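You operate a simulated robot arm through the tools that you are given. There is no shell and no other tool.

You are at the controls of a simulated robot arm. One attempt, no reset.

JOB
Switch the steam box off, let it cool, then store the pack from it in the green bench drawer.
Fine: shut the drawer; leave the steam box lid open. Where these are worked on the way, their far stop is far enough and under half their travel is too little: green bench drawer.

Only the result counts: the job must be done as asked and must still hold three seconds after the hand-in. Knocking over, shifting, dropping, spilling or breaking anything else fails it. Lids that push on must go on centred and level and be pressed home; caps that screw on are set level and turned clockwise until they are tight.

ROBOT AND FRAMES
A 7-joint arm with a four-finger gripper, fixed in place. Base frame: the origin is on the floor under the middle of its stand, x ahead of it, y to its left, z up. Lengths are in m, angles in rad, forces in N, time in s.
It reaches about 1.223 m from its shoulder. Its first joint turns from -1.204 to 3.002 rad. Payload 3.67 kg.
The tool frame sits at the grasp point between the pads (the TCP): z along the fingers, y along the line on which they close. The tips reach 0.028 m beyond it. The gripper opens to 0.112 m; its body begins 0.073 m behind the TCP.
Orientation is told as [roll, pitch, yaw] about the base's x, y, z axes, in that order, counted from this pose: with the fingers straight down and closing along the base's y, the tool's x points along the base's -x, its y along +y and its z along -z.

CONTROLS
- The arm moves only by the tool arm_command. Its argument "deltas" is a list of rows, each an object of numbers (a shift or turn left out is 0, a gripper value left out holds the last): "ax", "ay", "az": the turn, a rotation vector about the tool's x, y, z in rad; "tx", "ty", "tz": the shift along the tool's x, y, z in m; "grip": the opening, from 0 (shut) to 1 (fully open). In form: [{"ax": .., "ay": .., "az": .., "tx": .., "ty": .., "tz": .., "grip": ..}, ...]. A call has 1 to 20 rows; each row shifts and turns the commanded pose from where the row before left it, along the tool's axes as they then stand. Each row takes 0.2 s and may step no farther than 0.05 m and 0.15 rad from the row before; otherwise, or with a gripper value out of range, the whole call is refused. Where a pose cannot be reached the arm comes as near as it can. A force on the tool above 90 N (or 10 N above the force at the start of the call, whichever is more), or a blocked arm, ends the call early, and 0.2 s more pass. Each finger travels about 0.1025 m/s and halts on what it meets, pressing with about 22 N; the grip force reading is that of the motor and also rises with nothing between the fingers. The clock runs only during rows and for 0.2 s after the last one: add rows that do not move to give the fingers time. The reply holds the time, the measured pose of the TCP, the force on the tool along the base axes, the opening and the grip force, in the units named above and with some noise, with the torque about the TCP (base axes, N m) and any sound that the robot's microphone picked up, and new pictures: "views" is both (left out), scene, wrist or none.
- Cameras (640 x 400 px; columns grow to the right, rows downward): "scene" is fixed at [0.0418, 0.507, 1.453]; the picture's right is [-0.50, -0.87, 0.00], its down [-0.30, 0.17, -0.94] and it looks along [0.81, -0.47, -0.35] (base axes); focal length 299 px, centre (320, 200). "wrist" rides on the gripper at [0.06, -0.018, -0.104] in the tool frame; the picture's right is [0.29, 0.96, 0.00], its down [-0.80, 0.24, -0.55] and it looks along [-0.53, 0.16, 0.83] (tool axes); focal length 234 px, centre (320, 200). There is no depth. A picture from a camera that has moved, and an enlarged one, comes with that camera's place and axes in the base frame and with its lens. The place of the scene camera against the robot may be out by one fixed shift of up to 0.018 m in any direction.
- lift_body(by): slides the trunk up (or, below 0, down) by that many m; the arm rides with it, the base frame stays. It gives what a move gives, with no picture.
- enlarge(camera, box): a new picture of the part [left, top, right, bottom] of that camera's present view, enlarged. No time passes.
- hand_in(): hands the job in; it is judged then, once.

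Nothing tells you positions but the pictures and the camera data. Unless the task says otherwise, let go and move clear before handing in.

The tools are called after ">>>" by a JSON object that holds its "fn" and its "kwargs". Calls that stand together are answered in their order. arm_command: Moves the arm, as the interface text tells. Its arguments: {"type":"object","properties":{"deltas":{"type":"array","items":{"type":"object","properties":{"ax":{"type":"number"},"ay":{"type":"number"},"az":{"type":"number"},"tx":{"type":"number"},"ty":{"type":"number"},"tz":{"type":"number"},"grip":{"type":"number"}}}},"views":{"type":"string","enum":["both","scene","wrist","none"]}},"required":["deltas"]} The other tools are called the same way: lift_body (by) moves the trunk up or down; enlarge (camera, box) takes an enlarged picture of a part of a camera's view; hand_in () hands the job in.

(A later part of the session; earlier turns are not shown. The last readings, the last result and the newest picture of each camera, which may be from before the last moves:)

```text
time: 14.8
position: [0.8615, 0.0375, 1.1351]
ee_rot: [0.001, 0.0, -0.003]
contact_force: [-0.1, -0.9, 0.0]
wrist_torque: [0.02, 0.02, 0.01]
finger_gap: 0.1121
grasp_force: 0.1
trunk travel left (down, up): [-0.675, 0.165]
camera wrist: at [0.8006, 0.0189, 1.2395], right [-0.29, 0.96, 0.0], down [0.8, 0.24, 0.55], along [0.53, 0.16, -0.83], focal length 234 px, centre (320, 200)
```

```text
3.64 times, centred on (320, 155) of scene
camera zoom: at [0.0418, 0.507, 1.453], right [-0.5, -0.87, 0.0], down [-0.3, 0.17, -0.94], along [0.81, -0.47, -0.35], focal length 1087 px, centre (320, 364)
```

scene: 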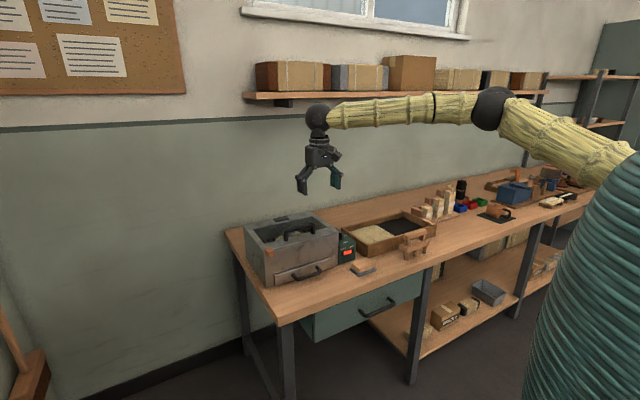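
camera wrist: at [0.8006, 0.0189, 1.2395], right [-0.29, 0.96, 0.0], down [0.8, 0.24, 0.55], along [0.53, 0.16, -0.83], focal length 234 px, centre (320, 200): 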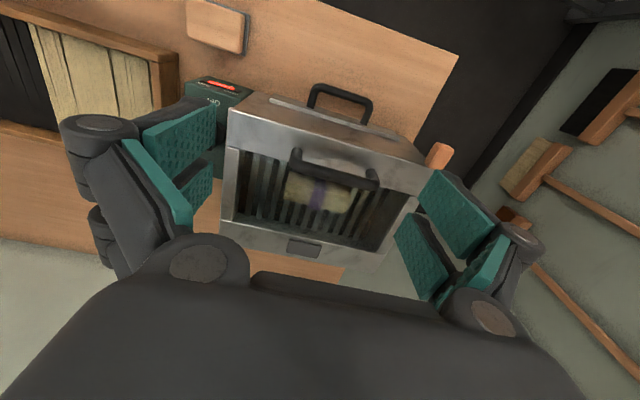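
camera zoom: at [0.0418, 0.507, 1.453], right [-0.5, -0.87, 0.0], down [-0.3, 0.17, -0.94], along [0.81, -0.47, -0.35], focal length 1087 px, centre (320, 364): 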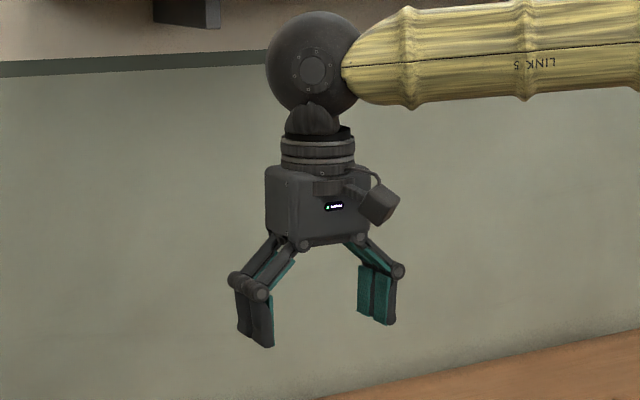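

The wooden tab and the black handle both sit on the front of the lid, which is hinged at the back, and the pack lies on a rack inside. While the box cools I'll open the green drawer, so I'm moving in front of the bench and turning the gripper for the handle bar.

>>> {"fn": "arm_command", "kwargs": {"deltas": [{"tx": 0.04, "ty": -0.0197, "tz": 0.0144}, {"tx": 0.04, "ty": -0.0197, "tz": 0.0144}, {"tx": 0.04, "ty": -0.0197, "tz": 0.0144}, {"tx": 0.04, "ty": -0.0197, "tz": 0.0144}, {"tx": 0.04, "ty": -0.0197, "tz": 0.0144}, {"tx": 0.04, "ty": -0.0197, "tz": 0.0144}, {"tx": 0.04, "ty": -0.0197, "tz": 0.0144}, {"tx": 0.04, "ty": -0.0197, "tz": 0.0144}, {"tx": 0.04, "ty": -0.0197, "tz": 0.0144}, {}], "views": "none"}}

>>> {"fn": "arm_command", "kwargs": {"deltas": [{"az": 0.1428}, {"az": 0.1428}, {"az": 0.1428}, {"az": 0.1428}, {"az": 0.1428}, {"az": 0.1428}, {"az": 0.1428}, {"az": 0.1428}, {"az": 0.1428}, {"az": 0.1428}, {"az": 0.1428}, {}]}}

```text
time: 17.0
position: [0.5007, -0.1368, 1.0002]
ee_rot: [0.0, 0.001, 0.0]
contact_force: [0.5, 0.4, 0.8]
wrist_torque: [-0.01, -0.02, 0.02]
finger_gap: 0.1121
grasp_force: 0.1
trunk travel left (down, up): [-0.675, 0.165]
```

```text
time: 19.6
position: [0.5014, -0.1384, 1.0034]
ee_rot: [-0.001, -0.001, -1.572]
contact_force: [-0.1, 0.3, -0.4]
wrist_torque: [0.01, 0.03, -0.02]
finger_gap: 0.1121
grasp_force: 0.0
trunk travel left (down, up): [-0.675, 0.165]
camera wrist: at [0.4823, -0.0794, 1.1093], right [0.96, 0.29, 0.0], down [0.24, -0.8, 0.55], along [0.16, -0.53, -0.83], focal length 234 px, centre (320, 200)
```

scene: 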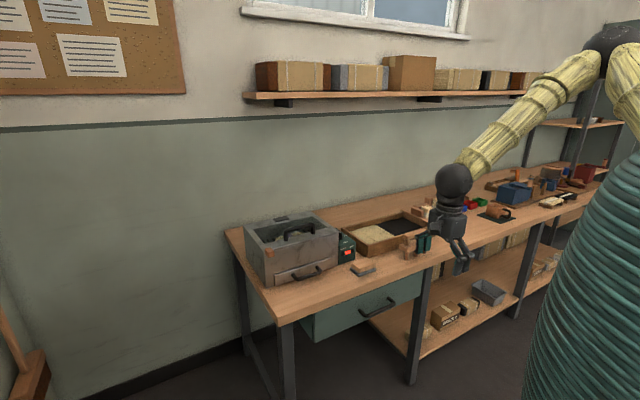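
wrist: 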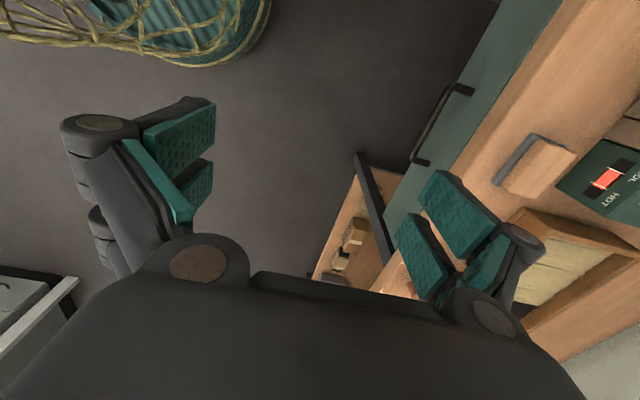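

>>> {"fn": "arm_command", "kwargs": {"deltas": [{"ax": -0.15}, {"ax": -0.15}, {"ax": -0.15}, {"ax": -0.15}, {"ax": -0.15}, {"ax": -0.15}, {"ax": -0.147}, {"grip": 0.45}, {}]}}

```text
time: 21.6
position: [0.6056, -0.109, 0.9902]
ee_rot: [1.046, 0.0, -1.571]
contact_force: [0.4, 0.3, -0.2]
wrist_torque: [0.0, 0.0, -0.02]
finger_gap: 0.0504
grasp_force: 0.0
out of reach, approached as far as the arm can: row 2, 3, 4, 5, 6, 7
trunk travel left (down, up): [-0.675, 0.165]
camera wrist: at [0.5051, -0.0503, 1.0272], right [0.48, 0.29, 0.83], down [-0.36, -0.8, 0.48], along [0.8, -0.53, -0.28], focal length 234 px, centre (320, 200)
```

scene: 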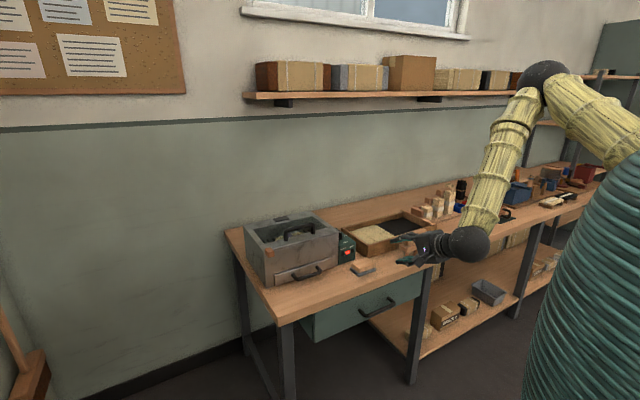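
wrist: 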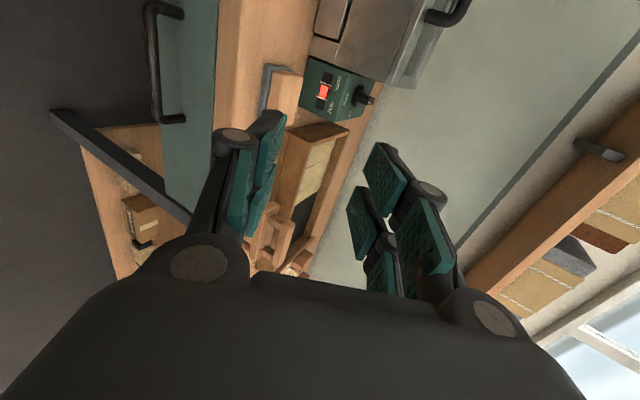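

>>> {"fn": "arm_command", "kwargs": {"deltas": [{"ty": -0.0216, "tz": 0.0125}, {"ty": -0.0216, "tz": 0.0125}, {"ty": -0.0216, "tz": 0.0125}, {"ty": -0.0216, "tz": 0.0125}, {}], "views": "none"}}

```text
time: 22.8
position: [0.6043, -0.1095, 0.8907]
ee_rot: [1.048, 0.0, -1.572]
contact_force: [0.1, -0.2, 0.0]
wrist_torque: [0.01, 0.01, 0.0]
finger_gap: 0.0502
grasp_force: 0.1
trunk travel left (down, up): [-0.675, 0.165]
```

>>> {"fn": "arm_command", "kwargs": {"deltas": [{"tx": -0.0076, "ty": -0.0318, "tz": 0.0184}, {"tx": -0.0076, "ty": -0.0318, "tz": 0.0184}, {"tx": -0.0076, "ty": -0.0318, "tz": 0.0184}, {"tx": -0.0076, "ty": -0.0318, "tz": 0.0184}, {}]}}

>>> {"fn": "enlarge", "kwargs": {"camera": "wrist", "box": [180, 60, 480, 280]}}

```text
time: 24.0
position: [0.6067, -0.1376, 0.743]
ee_rot: [1.048, 0.001, -1.571]
contact_force: [0.0, -0.2, 0.3]
wrist_torque: [0.04, -0.02, 0.02]
finger_gap: 0.0505
grasp_force: 0.0
trunk travel left (down, up): [-0.675, 0.165]
camera wrist: at [0.5062, -0.0776, 0.7802], right [0.48, 0.29, 0.83], down [-0.36, -0.8, 0.48], along [0.8, -0.53, -0.28], focal length 234 px, centre (320, 200)
```

scene: 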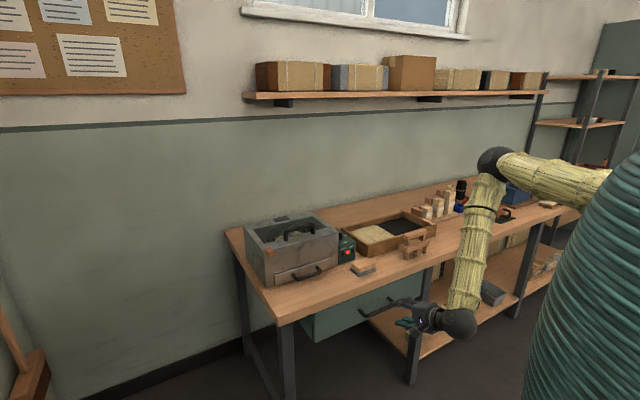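
wrist: 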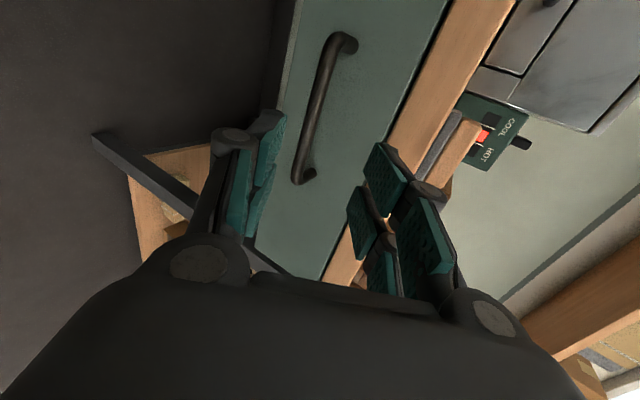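

```text
1.82 times, centred on (330, 170) of wrist
camera zoom: at [0.5062, -0.0776, 0.7802], right [0.48, 0.29, 0.83], down [-0.36, -0.8, 0.48], along [0.8, -0.53, -0.28], focal length 426 px, centre (302, 254)
```

zoom: 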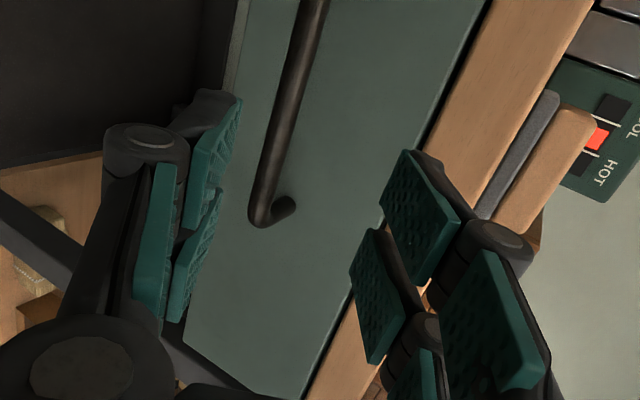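

The bar lies neatly between the finger pairs. I'll narrow the opening a little, move in along the fingers and close on it.

>>> {"fn": "arm_command", "kwargs": {"deltas": [{"grip": 0.32, "tz": 0.03, "ty": -0.0025}, {"tz": 0.03, "ty": -0.0025}, {"tz": 0.025}, {"tz": 0.02}, {"tz": 0.006}, {}]}}

>>> {"fn": "enlarge", "kwargs": {"camera": "wrist", "box": [180, 60, 480, 280]}}

```text
time: 25.4
position: [0.6998, -0.1403, 0.6825]
ee_rot: [1.047, 0.0, -1.572]
contact_force: [0.1, 0.2, -0.3]
wrist_torque: [0.02, 0.0, 0.0]
finger_gap: 0.0357
grasp_force: 0.1
trunk travel left (down, up): [-0.675, 0.165]
camera wrist: at [0.6002, -0.0815, 0.7194], right [0.48, 0.29, 0.83], down [-0.36, -0.8, 0.48], along [0.8, -0.53, -0.28], focal length 234 px, centre (320, 200)
```

scene: 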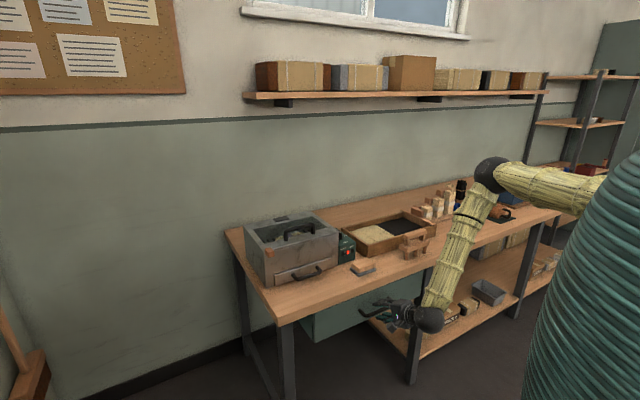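
wrist: 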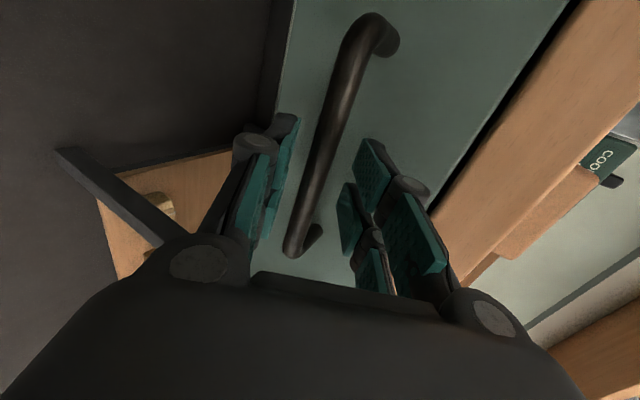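

```text
1.82 times, centred on (330, 170) of wrist
camera zoom: at [0.6002, -0.0815, 0.7194], right [0.48, 0.29, 0.83], down [-0.36, -0.8, 0.48], along [0.8, -0.53, -0.28], focal length 426 px, centre (302, 254)
```

zoom: 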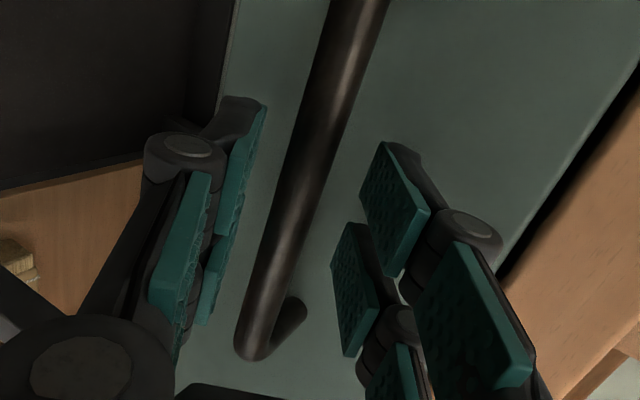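

>>> {"fn": "arm_command", "kwargs": {"deltas": [{"tz": 0.01, "ty": -0.003}, {"tz": 0.01}, {}], "views": "wrist"}}

>>> {"fn": "enlarge", "kwargs": {"camera": "wrist", "box": [180, 60, 480, 280]}}

```text
time: 26.2
position: [0.7142, -0.1399, 0.6704]
ee_rot: [1.046, 0.001, -1.571]
contact_force: [0.5, -0.1, 0.4]
wrist_torque: [-0.01, 0.01, 0.0]
finger_gap: 0.0357
grasp_force: 0.1
trunk travel left (down, up): [-0.675, 0.165]
camera wrist: at [0.6147, -0.0809, 0.7074], right [0.48, 0.29, 0.83], down [-0.36, -0.8, 0.48], along [0.8, -0.53, -0.28], focal length 234 px, centre (320, 200)
```

wrist: 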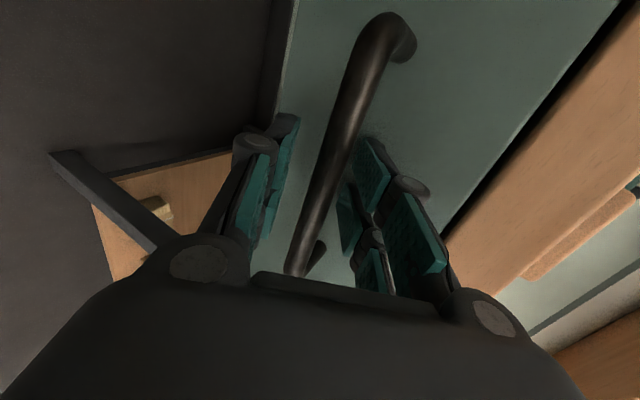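

```text
1.82 times, centred on (330, 170) of wrist
camera zoom: at [0.6147, -0.0809, 0.7074], right [0.48, 0.29, 0.83], down [-0.36, -0.8, 0.48], along [0.8, -0.53, -0.28], focal length 426 px, centre (302, 254)
```

zoom: 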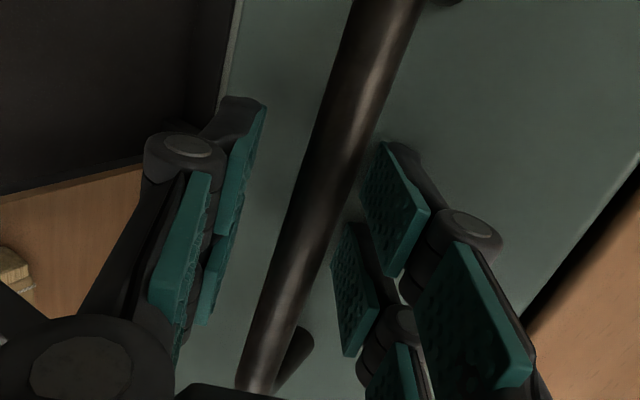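

>>> {"fn": "arm_command", "kwargs": {"deltas": [{"grip": 0}, {"grip": 0}, {"grip": 0}]}}

>>> {"fn": "enlarge", "kwargs": {"camera": "wrist", "box": [180, 60, 480, 280]}}

```text
time: 27.0
position: [0.7138, -0.1397, 0.6702]
ee_rot: [1.048, -0.001, -1.571]
contact_force: [1.3, -0.7, 6.5]
wrist_torque: [-0.88, -0.03, 0.67]
finger_gap: 0.0127
grasp_force: 44.8
trunk travel left (down, up): [-0.675, 0.165]
camera wrist: at [0.6147, -0.0808, 0.7078], right [0.48, 0.29, 0.83], down [-0.36, -0.8, 0.48], along [0.8, -0.53, -0.28], focal length 234 px, centre (320, 200)
```

scene: 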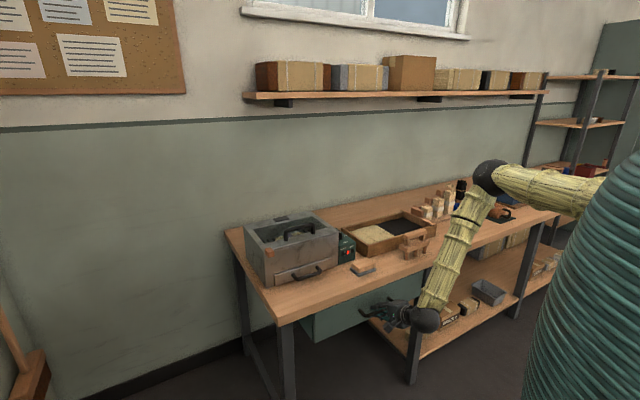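
wrist: 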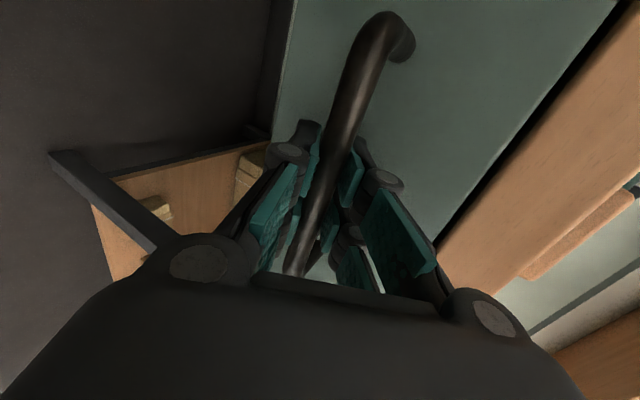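

```text
1.82 times, centred on (330, 170) of wrist
camera zoom: at [0.6147, -0.0808, 0.7078], right [0.48, 0.29, 0.83], down [-0.36, -0.8, 0.48], along [0.8, -0.53, -0.28], focal length 426 px, centre (302, 254)
```

zoom: 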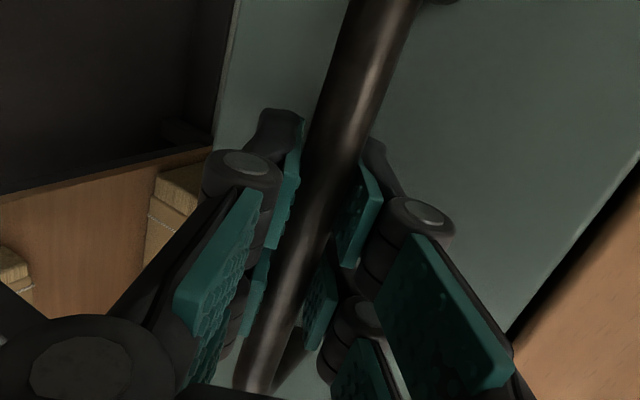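

The bar is gripped, with a 12.7 mm gap. I'll pull the drawer straight out towards -x.

>>> {"fn": "arm_command", "kwargs": {"deltas": [{"ty": -0.01, "tz": -0.0173}, {"ty": -0.01, "tz": -0.0173}, {"ty": -0.0125, "tz": -0.0217}, {"ty": -0.0125, "tz": -0.0217}, {}], "views": "scene"}}

```text
time: 28.2
position: [0.6229, -0.1406, 0.6707]
ee_rot: [1.046, 0.001, -1.573]
contact_force: [-2.0, -10.2, 0.6]
wrist_torque: [-1.39, 0.0, -0.04]
finger_gap: 0.0127
grasp_force: 44.9
trunk travel left (down, up): [-0.675, 0.165]
```

scene: 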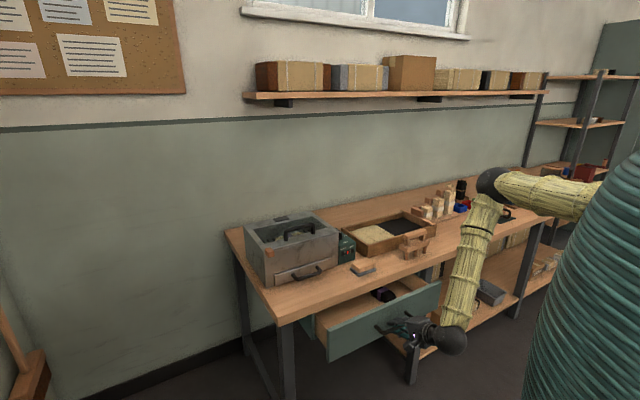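

The drawer is sliding out and there is already something in it. I'll keep pulling.

>>> {"fn": "arm_command", "kwargs": {"deltas": [{"ty": -0.0125, "tz": -0.0217}, {"ty": -0.0125, "tz": -0.0217}, {"ty": -0.0125, "tz": -0.0217}, {"ty": -0.0125, "tz": -0.0217}, {}], "views": "scene"}}

```text
time: 29.4
position: [0.5263, -0.1397, 0.6699]
ee_rot: [1.045, 0.002, -1.567]
contact_force: [-0.5, 19.0, -10.2]
wrist_torque: [-0.37, 0.08, 1.37]
finger_gap: 0.0125
grasp_force: 45.1
trunk travel left (down, up): [-0.675, 0.165]
```

scene: 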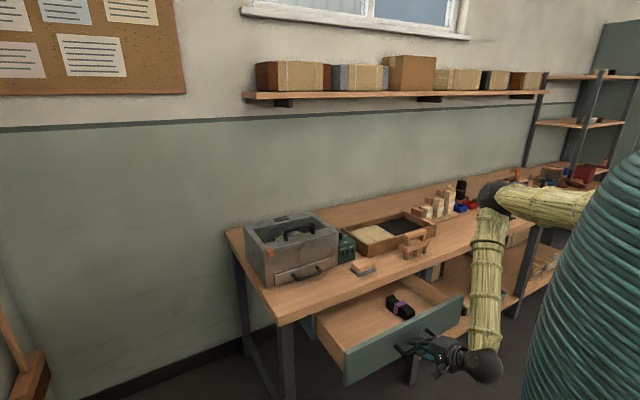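

>>> {"fn": "arm_command", "kwargs": {"deltas": [{"ty": -0.01, "tz": -0.0173}, {"ty": -0.01, "tz": -0.0173}, {"ty": -0.01, "tz": -0.0173}, {}], "views": "scene"}}

>>> {"fn": "enlarge", "kwargs": {"camera": "scene", "box": [300, 240, 500, 390]}}

```text
time: 30.4
position: [0.4641, -0.1399, 0.671]
ee_rot: [1.046, 0.001, -1.57]
contact_force: [0.6, 14.8, -3.7]
wrist_torque: [-0.6, 0.11, 0.75]
finger_gap: 0.0126
grasp_force: 44.8
trunk travel left (down, up): [-0.675, 0.165]
```

scene: 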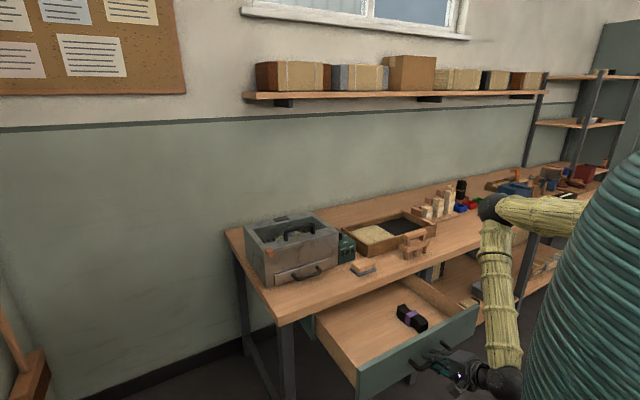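

```text
2.67 times, centred on (400, 315) of scene
camera zoom: at [0.0418, 0.507, 1.453], right [-0.5, -0.87, 0.0], down [-0.3, 0.17, -0.94], along [0.81, -0.47, -0.35], focal length 797 px, centre (107, -107)
```

zoom: 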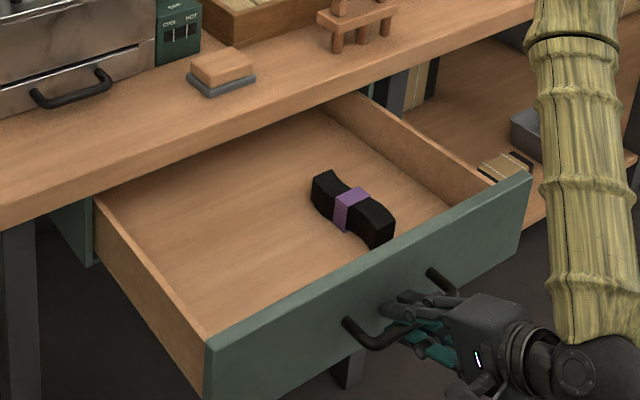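

>>> {"fn": "arm_command", "kwargs": {"deltas": [{"ty": -0.0075, "tz": -0.013}, {"ty": -0.0075, "tz": -0.013}, {}], "views": "scene"}}

>>> {"fn": "enlarge", "kwargs": {"camera": "scene", "box": [300, 240, 500, 390]}}

>>> {"fn": "enlarge", "kwargs": {"camera": "scene", "box": [325, 220, 375, 270]}}

```text
time: 31.2
position: [0.4351, -0.1405, 0.6716]
ee_rot: [1.047, -0.001, -1.57]
contact_force: [7.6, 20.3, -14.0]
wrist_torque: [-0.88, -0.04, 0.18]
finger_gap: 0.0127
grasp_force: 45.1
trunk travel left (down, up): [-0.675, 0.165]
```

scene: 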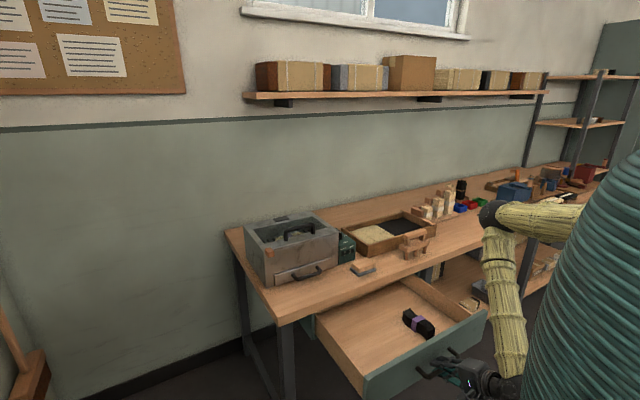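

```text
2.67 times, centred on (400, 315) of scene
camera zoom: at [0.0418, 0.507, 1.453], right [-0.5, -0.87, 0.0], down [-0.3, 0.17, -0.94], along [0.81, -0.47, -0.35], focal length 797 px, centre (107, -107)
```

zoom: 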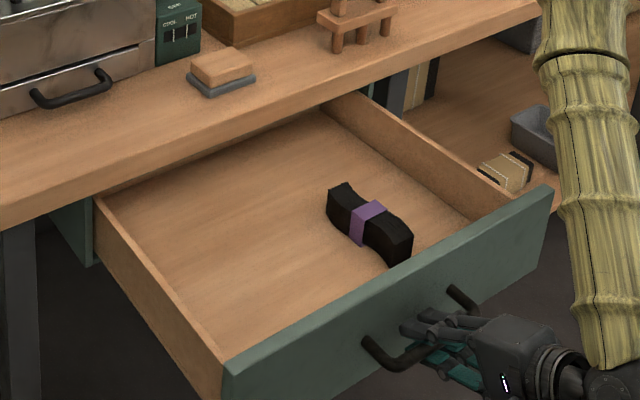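

```text
8.00 times, centred on (350, 245) of scene
camera zoom: at [0.0418, 0.507, 1.453], right [-0.5, -0.87, 0.0], down [-0.3, 0.17, -0.94], along [0.81, -0.47, -0.35], focal length 2392 px, centre (80, -160)
```

zoom: 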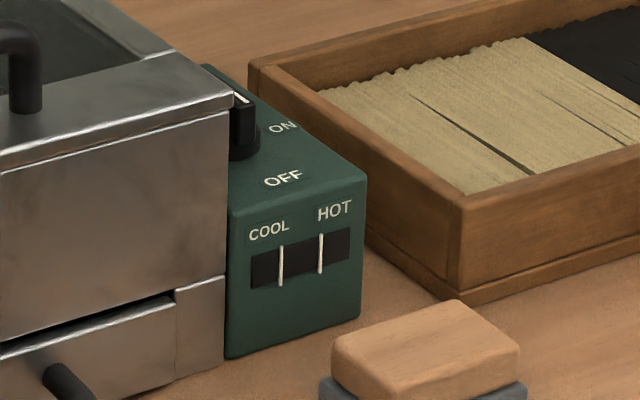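

The temperature display is now empty, so the box has cooled. I'll give the drawer one more short pull to see whether it has reached its stop.

>>> {"fn": "arm_command", "kwargs": {"deltas": [{"ty": -0.0075, "tz": -0.013}, {"ty": -0.0075, "tz": -0.013}, {}], "views": "scene"}}

```text
time: 31.7
position: [0.4269, -0.1407, 0.6757]
ee_rot: [1.07, -0.001, -1.578]
contact_force: [29.5, 4.9, -7.4]
wrist_torque: [-0.88, -0.11, 1.44]
finger_gap: 0.0133
grasp_force: 44.8
trunk travel left (down, up): [-0.675, 0.165]
stopped in row 2: the force on the tool passed its limit at 138 N (the readings are from after the stop); the commanded pose is now the measured one
```

scene: 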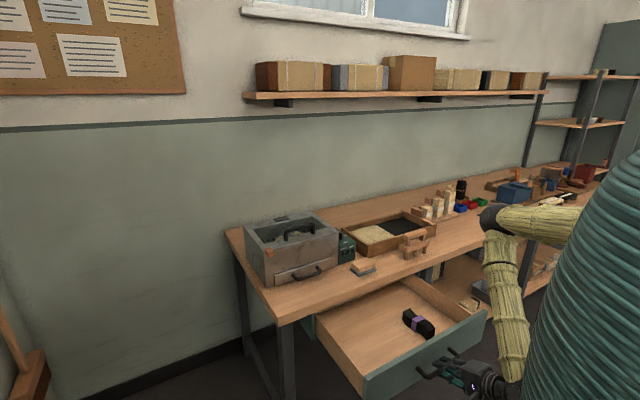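

The drawer is at its far stop after about 0.28 m. I'll release, back off and rise.

>>> {"fn": "arm_command", "kwargs": {"deltas": [{"grip": 0.4}, {"grip": 0.4}, {}, {"tz": -0.02}, {"tz": -0.02}, {"tz": -0.01}, {}], "views": "both"}}

```text
time: 33.3
position: [0.3784, -0.1407, 0.6982]
ee_rot: [1.067, 0.0, -1.577]
contact_force: [-0.6, 0.6, 0.3]
wrist_torque: [-0.02, -0.02, 0.01]
finger_gap: 0.0448
grasp_force: 0.0
trunk travel left (down, up): [-0.675, 0.165]
camera wrist: at [0.2779, -0.081, 0.7349], right [0.46, 0.28, 0.84], down [-0.38, -0.8, 0.48], along [0.8, -0.54, -0.26], focal length 234 px, centre (320, 200)
```

scene: 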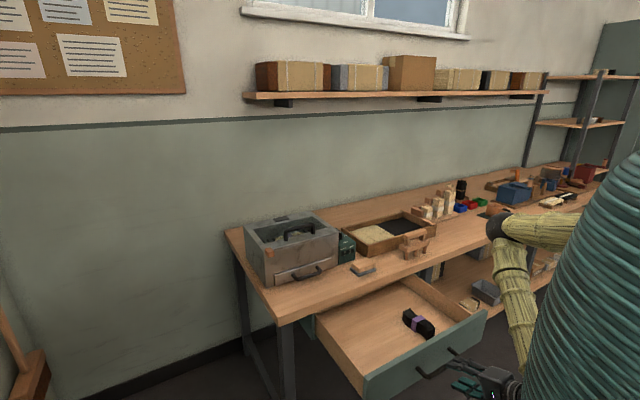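
wrist: 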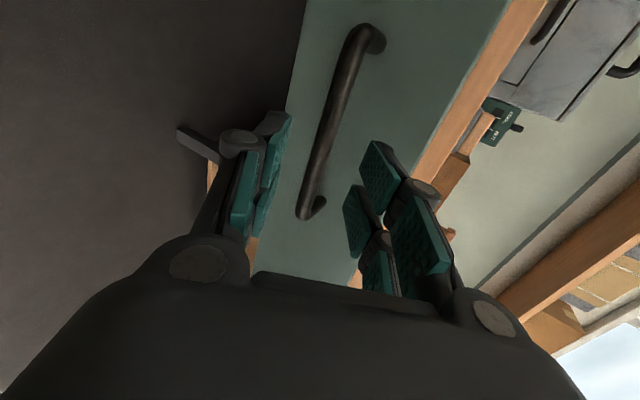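

>>> {"fn": "arm_command", "kwargs": {"deltas": [{"ax": 0.1334, "ty": 0.018, "tz": -0.015}, {"ax": 0.1334, "ty": 0.018, "tz": -0.015}, {"ax": 0.1334, "ty": 0.015, "tz": -0.02}, {"ax": 0.1334, "ty": 0.012, "tz": -0.02}, {"ax": 0.1334, "ty": 0.012, "tz": -0.02}, {"ax": 0.1334, "tz": -0.02}, {"ax": 0.1334, "tz": -0.02}, {"ax": 0.1334, "tz": -0.02}, {}], "views": "both"}}

```text
time: 35.3
position: [0.3965, -0.1195, 0.8069]
ee_rot: [-0.001, 0.003, -1.577]
contact_force: [1.2, -0.1, 0.1]
wrist_torque: [0.0, 0.04, 0.0]
finger_gap: 0.0447
grasp_force: 0.1
out of reach, approached as far as the arm can: row 2, 3, 4, 5, 6
trunk travel left (down, up): [-0.675, 0.165]
camera wrist: at [0.3776, -0.0614, 0.9112], right [0.96, 0.28, 0.0], down [0.23, -0.8, 0.55], along [0.16, -0.53, -0.83], focal length 234 px, centre (320, 200)
```

scene: 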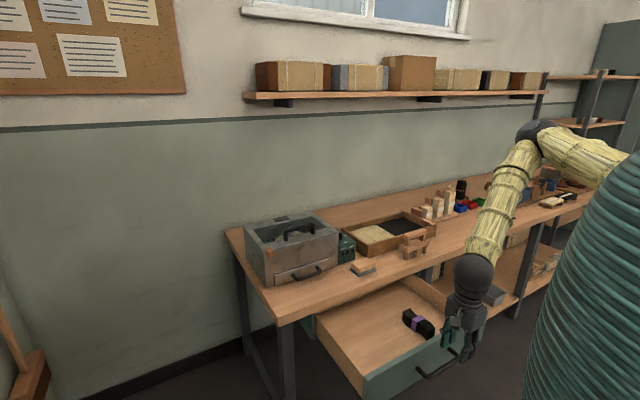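
wrist: 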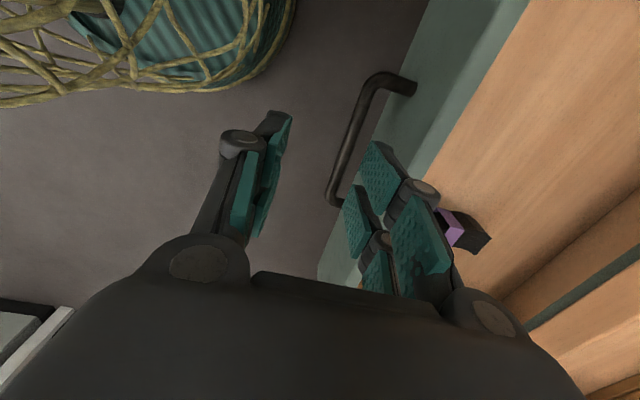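

The drawer is fully open and untouched, and the box reads cool. Next I'll open the lid: I'll rise, go over in front of the box's left corner, shut the fingers and tilt them forward so they can push up under the wooden tab.

>>> {"fn": "arm_command", "kwargs": {"deltas": [{"tz": -0.045, "grip": 0}, {"tz": -0.045, "grip": 0}, {"tz": -0.045}, {"tz": -0.045}, {"tz": -0.03}, {"tx": 0.0335, "ty": 0.025}, {"tx": 0.0335, "ty": 0.025}, {"tx": 0.0335, "ty": 0.025}, {"tx": 0.0335, "ty": 0.025}, {"tx": 0.0335, "ty": 0.025}, {"tx": 0.0335, "ty": 0.025}, {"tx": 0.0335, "ty": 0.025}, {"tx": 0.0335, "ty": 0.025}, {"tx": 0.0335, "ty": 0.025}, {"tx": 0.0335, "ty": 0.025}, {}], "views": "scene"}}

>>> {"fn": "arm_command", "kwargs": {"deltas": [{"ax": -0.15}, {"ax": -0.15}, {"ax": -0.15}, {"ax": -0.15}, {"ax": -0.15}, {"ax": -0.15}, {"ax": -0.15}, {"ax": -0.15}, {}]}}

```text
time: 38.7
position: [0.6859, 0.2244, 1.0076]
ee_rot: [0.002, 0.002, -1.578]
contact_force: [0.4, 0.1, 0.2]
wrist_torque: [0.02, -0.01, 0.01]
finger_gap: 0.0003
grasp_force: 22.0
out of reach, approached as far as the arm can: row 1, 2, 3, 4
trunk travel left (down, up): [-0.675, 0.165]
```

scene: 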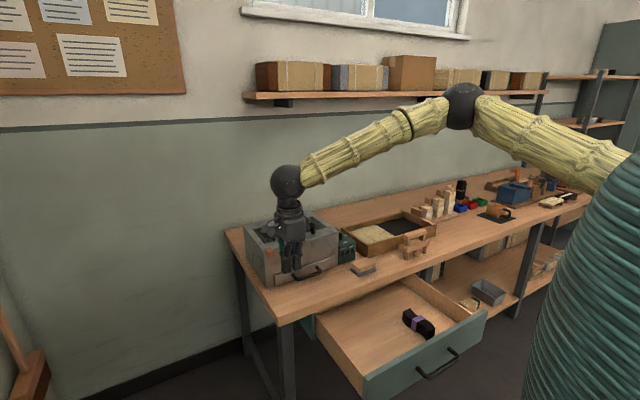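

```text
time: 40.7
position: [0.6865, 0.2234, 1.0062]
ee_rot: [1.201, 0.003, -1.578]
contact_force: [0.1, 0.5, 0.2]
wrist_torque: [0.0, 0.01, 0.01]
finger_gap: 0.0
grasp_force: 21.9
trunk travel left (down, up): [-0.675, 0.165]
camera wrist: at [0.5822, 0.2851, 1.0282], right [0.35, 0.28, 0.89], down [-0.44, -0.8, 0.42], along [0.83, -0.54, -0.15], focal length 234 px, centre (320, 200)
```

scene: 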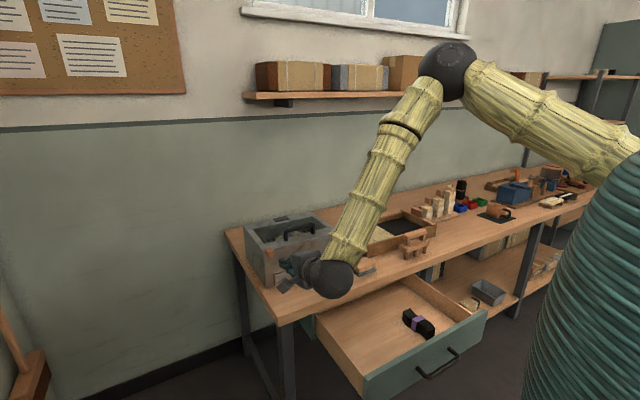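
wrist: 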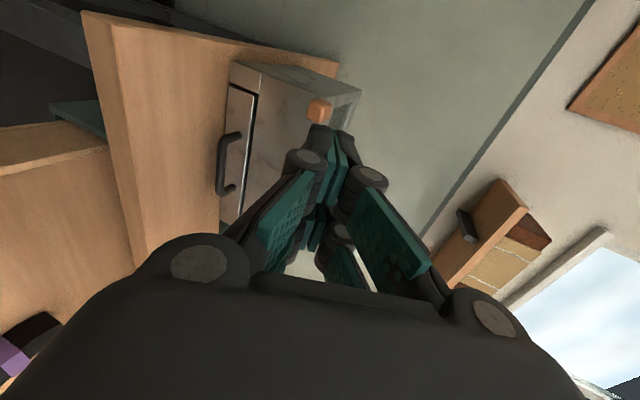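

>>> {"fn": "enlarge", "kwargs": {"camera": "wrist", "box": [210, 50, 380, 170]}}

>>> {"fn": "enlarge", "kwargs": {"camera": "scene", "box": [230, 200, 370, 310]}}

```text
3.33 times, centred on (295, 110) of wrist
camera zoom: at [0.5822, 0.2851, 1.0282], right [0.35, 0.28, 0.89], down [-0.44, -0.8, 0.42], along [0.83, -0.54, -0.15], focal length 781 px, centre (403, 500)
```

zoom: 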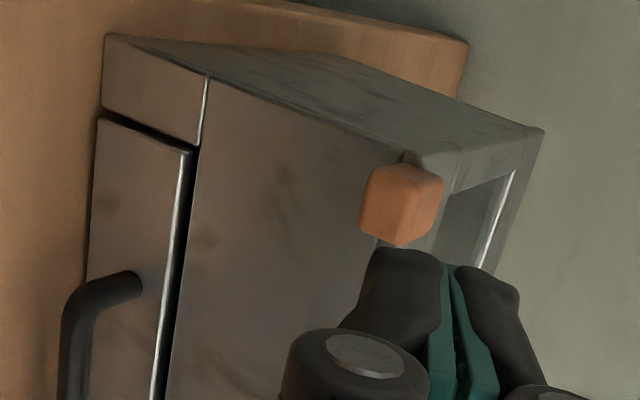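

```text
3.64 times, centred on (300, 255) of scene
camera zoom: at [0.0418, 0.507, 1.453], right [-0.5, -0.87, 0.0], down [-0.3, 0.17, -0.94], along [0.81, -0.47, -0.35], focal length 1087 px, centre (393, 0)
```

zoom: 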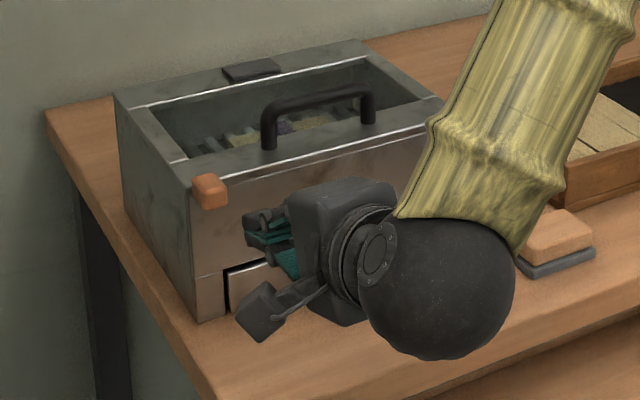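

>>> {"fn": "arm_command", "kwargs": {"deltas": [{"ax": -0.123}, {"ax": -0.123}, {"ax": -0.123}, {"ty": -0.035, "tx": -0.004}, {"ty": -0.035, "tx": -0.004}, {"ty": -0.035}, {"tz": 0.03}, {"tz": 0.03}, {}]}}

>>> {"fn": "enlarge", "kwargs": {"camera": "wrist", "box": [210, 50, 430, 200]}}

>>> {"fn": "enlarge", "kwargs": {"camera": "scene", "box": [230, 200, 370, 310]}}

```text
time: 42.7
position: [0.7444, 0.215, 0.9023]
ee_rot: [1.572, 0.002, -1.578]
contact_force: [1.4, -0.7, 0.2]
wrist_torque: [-0.02, -0.01, -0.03]
finger_gap: 0.0003
grasp_force: 21.5
trunk travel left (down, up): [-0.675, 0.165]
camera wrist: at [0.6408, 0.2763, 0.8846], right [0.0, 0.29, 0.96], down [-0.56, -0.79, 0.24], along [0.83, -0.54, 0.16], focal length 234 px, centre (320, 200)
```

scene: 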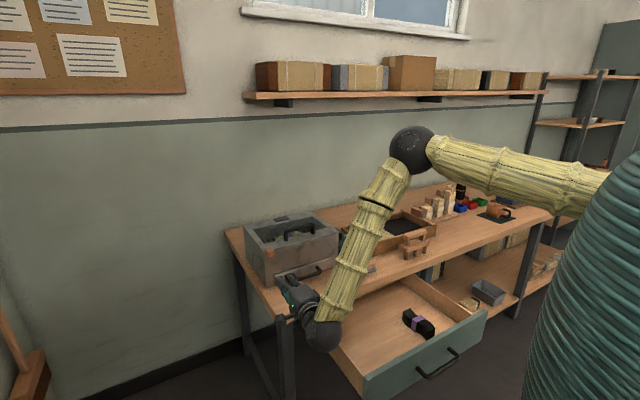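
wrist: 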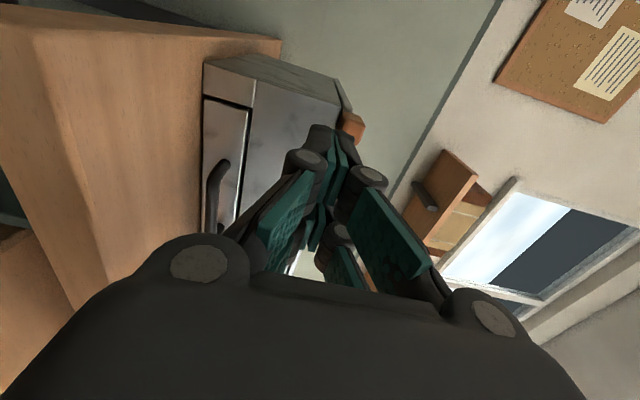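

```text
2.67 times, centred on (320, 125) of wrist
camera zoom: at [0.6408, 0.2763, 0.8846], right [0.0, 0.29, 0.96], down [-0.56, -0.79, 0.24], along [0.83, -0.54, 0.16], focal length 624 px, centre (320, 400)
```

zoom: 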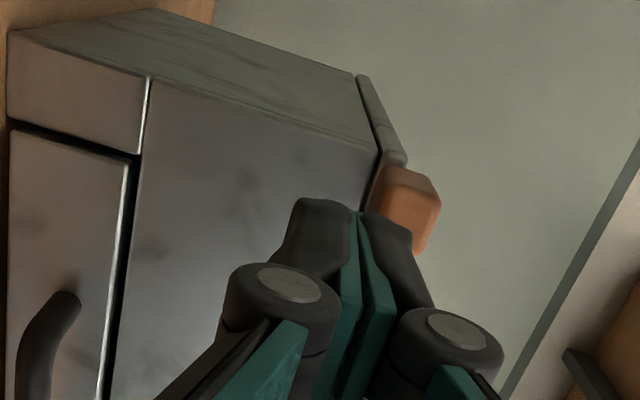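

```text
3.64 times, centred on (300, 255) of scene
camera zoom: at [0.0418, 0.507, 1.453], right [-0.5, -0.87, 0.0], down [-0.3, 0.17, -0.94], along [0.81, -0.47, -0.35], focal length 1087 px, centre (393, 0)
```

zoom: 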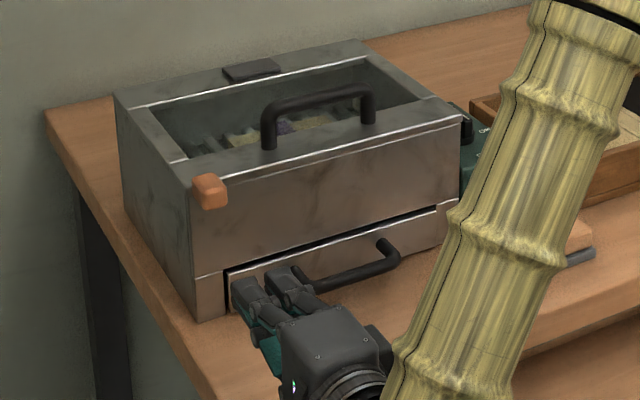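

The seam under the lid shows clearly now, and the wooden tab (z about 0.919 to 0.946) is fixed to the lid's front edge. I'll slide the shut fingers under the tab.

>>> {"fn": "arm_command", "kwargs": {"deltas": [{"tz": 0.03, "ty": -0.003}, {"tz": 0.03}, {"tz": 0.025}, {"tz": 0.018}, {}]}}

>>> {"fn": "enlarge", "kwargs": {"camera": "wrist", "box": [250, 30, 450, 200]}}

>>> {"fn": "enlarge", "kwargs": {"camera": "scene", "box": [230, 200, 330, 290]}}

```text
time: 43.9
position: [0.8476, 0.2131, 0.8965]
ee_rot: [1.569, 0.002, -1.58]
contact_force: [1.5, 0.2, -0.2]
wrist_torque: [-0.03, 0.03, 0.0]
finger_gap: 0.0
grasp_force: 22.2
trunk travel left (down, up): [-0.675, 0.165]
camera wrist: at [0.7431, 0.2731, 0.879], right [0.0, 0.29, 0.96], down [-0.56, -0.79, 0.24], along [0.83, -0.54, 0.16], focal length 234 px, centre (320, 200)
```

scene: 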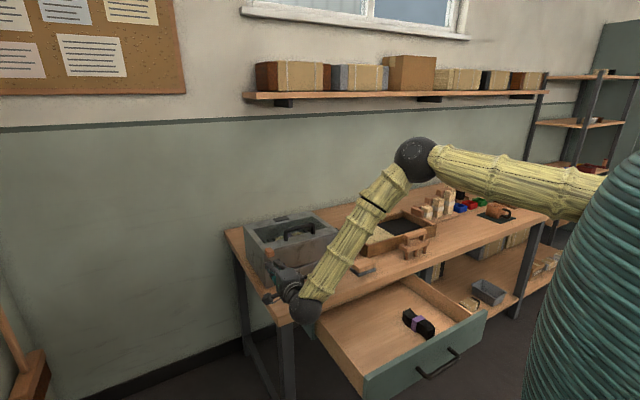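
wrist: 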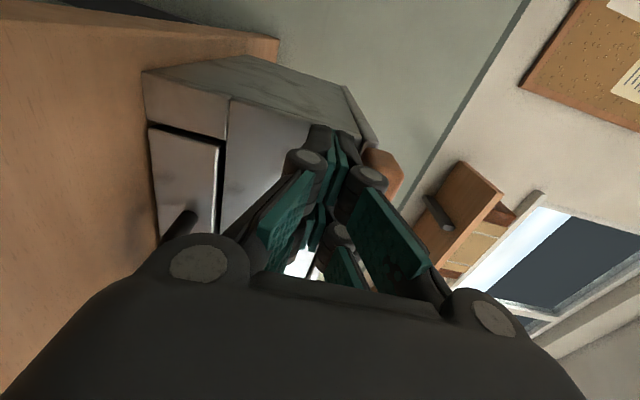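

```text
2.35 times, centred on (350, 115) of wrist
camera zoom: at [0.7431, 0.2731, 0.879], right [0.0, 0.29, 0.96], down [-0.56, -0.79, 0.24], along [0.83, -0.54, 0.16], focal length 551 px, centre (249, 400)
```

zoom: 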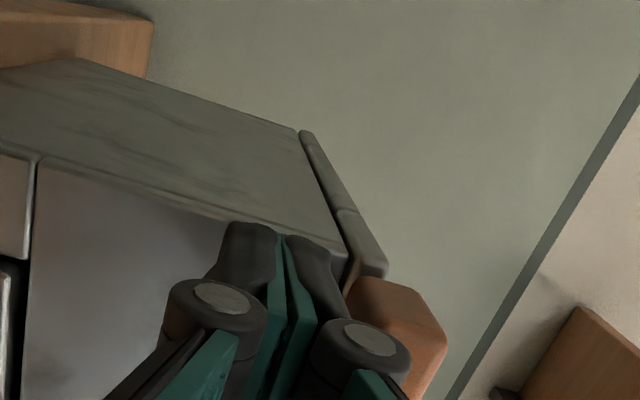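

```text
4.44 times, centred on (280, 245) of scene
camera zoom: at [0.0418, 0.507, 1.453], right [-0.5, -0.87, 0.0], down [-0.3, 0.17, -0.94], along [0.81, -0.47, -0.35], focal length 1329 px, centre (498, 0)
```

zoom: 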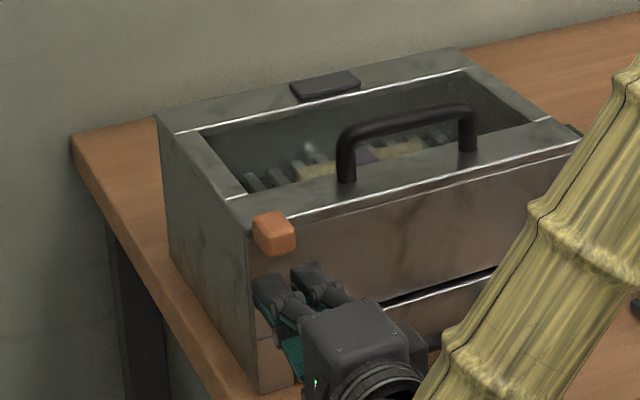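

>>> {"fn": "arm_command", "kwargs": {"deltas": [{"tz": 0.008}, {"tz": 0.007}, {}], "views": "none"}}

>>> {"fn": "arm_command", "kwargs": {"deltas": [{"ty": 0.008}, {"ty": 0.008}, {"ty": 0.008}, {}]}}

>>> {"fn": "enlarge", "kwargs": {"camera": "wrist", "box": [250, 30, 450, 200]}}

>>> {"fn": "enlarge", "kwargs": {"camera": "scene", "box": [230, 200, 330, 290]}}

```text
time: 44.7
position: [0.8637, 0.2139, 0.8984]
ee_rot: [1.569, 0.001, -1.578]
contact_force: [-0.3, 0.1, -0.5]
wrist_torque: [-0.01, -0.02, -0.01]
finger_gap: 0.0
grasp_force: 22.5
trunk travel left (down, up): [-0.675, 0.165]
```

```text
time: 45.7
position: [0.864, 0.2162, 0.9229]
ee_rot: [1.569, 0.001, -1.575]
contact_force: [0.8, 2.2, -2.3]
wrist_torque: [-0.05, 0.01, -0.03]
finger_gap: 0.0
grasp_force: 21.8
trunk travel left (down, up): [-0.675, 0.165]
camera wrist: at [0.7591, 0.276, 0.9058], right [0.0, 0.29, 0.96], down [-0.56, -0.79, 0.24], along [0.83, -0.54, 0.16], focal length 234 px, centre (320, 200)
```

scene: 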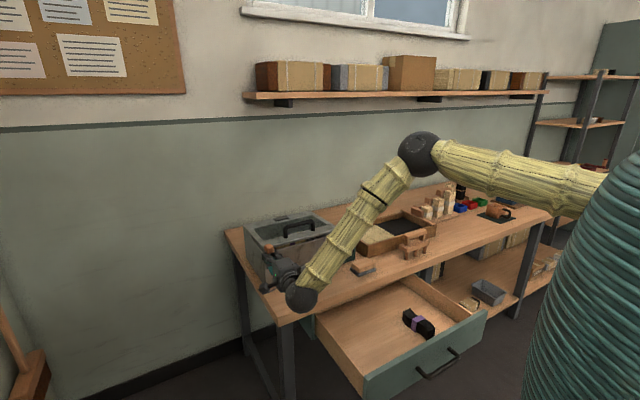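
wrist: 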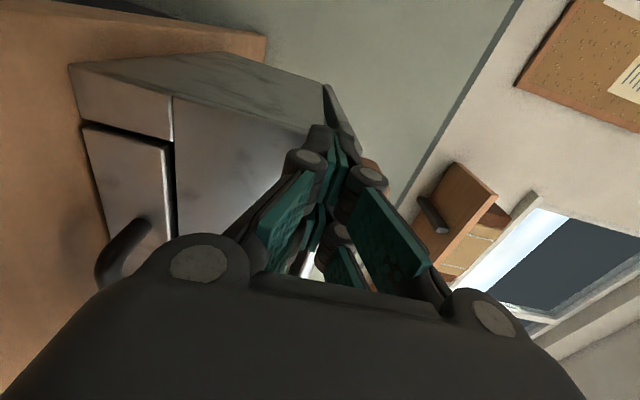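

```text
2.35 times, centred on (350, 115) of wrist
camera zoom: at [0.7591, 0.276, 0.9058], right [0.0, 0.29, 0.96], down [-0.56, -0.79, 0.24], along [0.83, -0.54, 0.16], focal length 551 px, centre (249, 400)
```

zoom: 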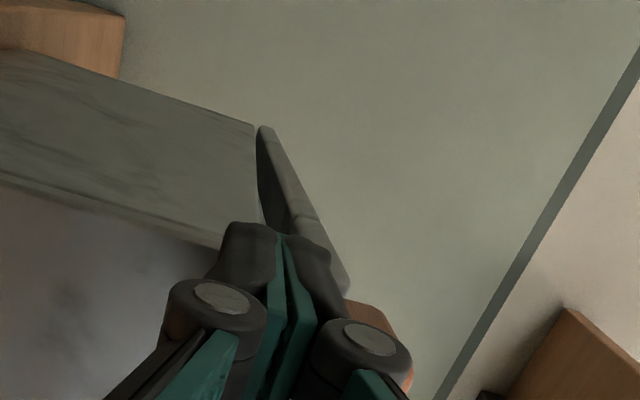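

```text
4.44 times, centred on (280, 245) of scene
camera zoom: at [0.0418, 0.507, 1.453], right [-0.5, -0.87, 0.0], down [-0.3, 0.17, -0.94], along [0.81, -0.47, -0.35], focal length 1329 px, centre (498, 0)
```

zoom: 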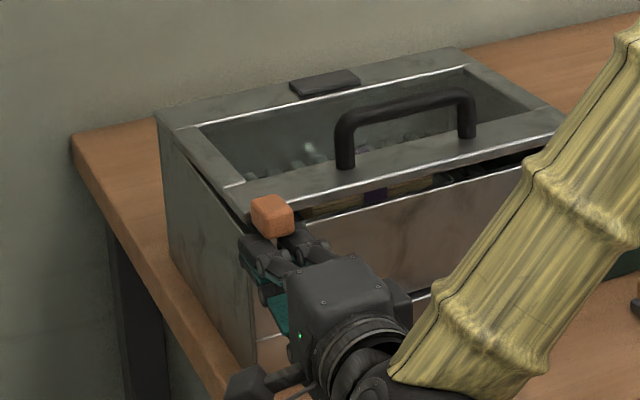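

The lid lifts easily on about 2 N, and the finger block is under the tab. I'll follow the lid's arc, sliding further in under the lid as it opens.

>>> {"fn": "arm_command", "kwargs": {"deltas": [{"tz": 0.0045, "ty": 0.02}, {"tz": 0.0045, "ty": 0.02}, {"tz": 0.0165, "ty": 0.0195}, {"tz": 0.0165, "ty": 0.0195}, {}]}}

>>> {"fn": "enlarge", "kwargs": {"camera": "wrist", "box": [250, 30, 450, 200]}}

>>> {"fn": "enlarge", "kwargs": {"camera": "scene", "box": [230, 180, 340, 290]}}

```text
time: 46.9
position: [0.9049, 0.2157, 1.0047]
ee_rot: [1.568, 0.002, -1.577]
contact_force: [-0.8, 0.0, -2.6]
wrist_torque: [-0.02, 0.07, 0.02]
finger_gap: 0.0
grasp_force: 22.3
trunk travel left (down, up): [-0.675, 0.165]
camera wrist: at [0.8002, 0.2747, 0.9864], right [0.0, 0.29, 0.96], down [-0.56, -0.79, 0.24], along [0.83, -0.54, 0.16], focal length 234 px, centre (320, 200)
```

scene: 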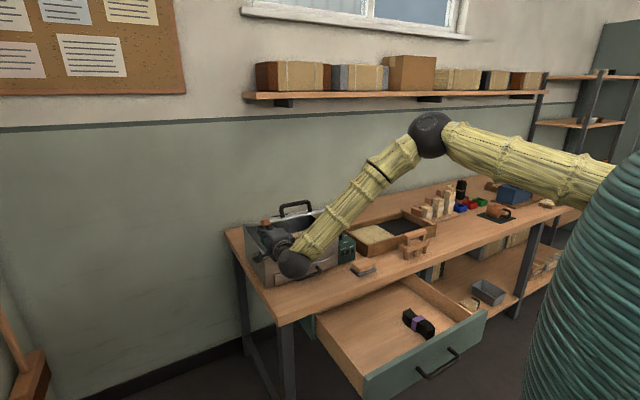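
wrist: 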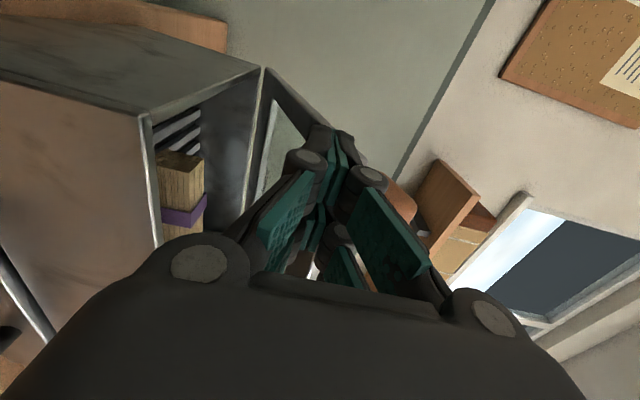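

```text
2.35 times, centred on (350, 115) of wrist
camera zoom: at [0.8002, 0.2747, 0.9864], right [0.0, 0.29, 0.96], down [-0.56, -0.79, 0.24], along [0.83, -0.54, 0.16], focal length 551 px, centre (249, 400)
```

zoom: 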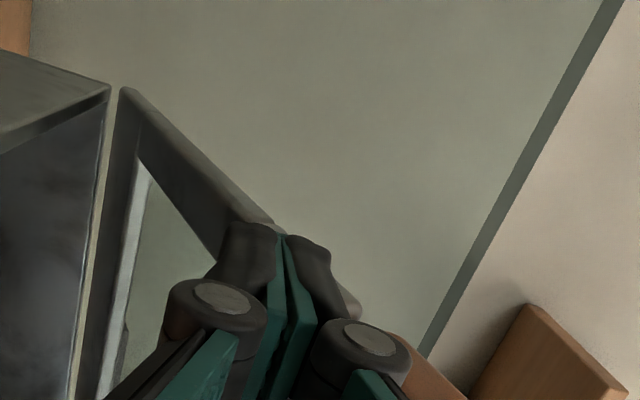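

```text
3.64 times, centred on (285, 235) of scene
camera zoom: at [0.0418, 0.507, 1.453], right [-0.5, -0.87, 0.0], down [-0.3, 0.17, -0.94], along [0.81, -0.47, -0.35], focal length 1087 px, centre (447, 73)
```

zoom: 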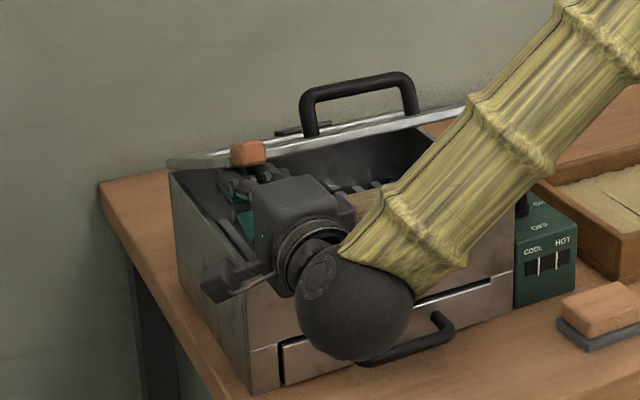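

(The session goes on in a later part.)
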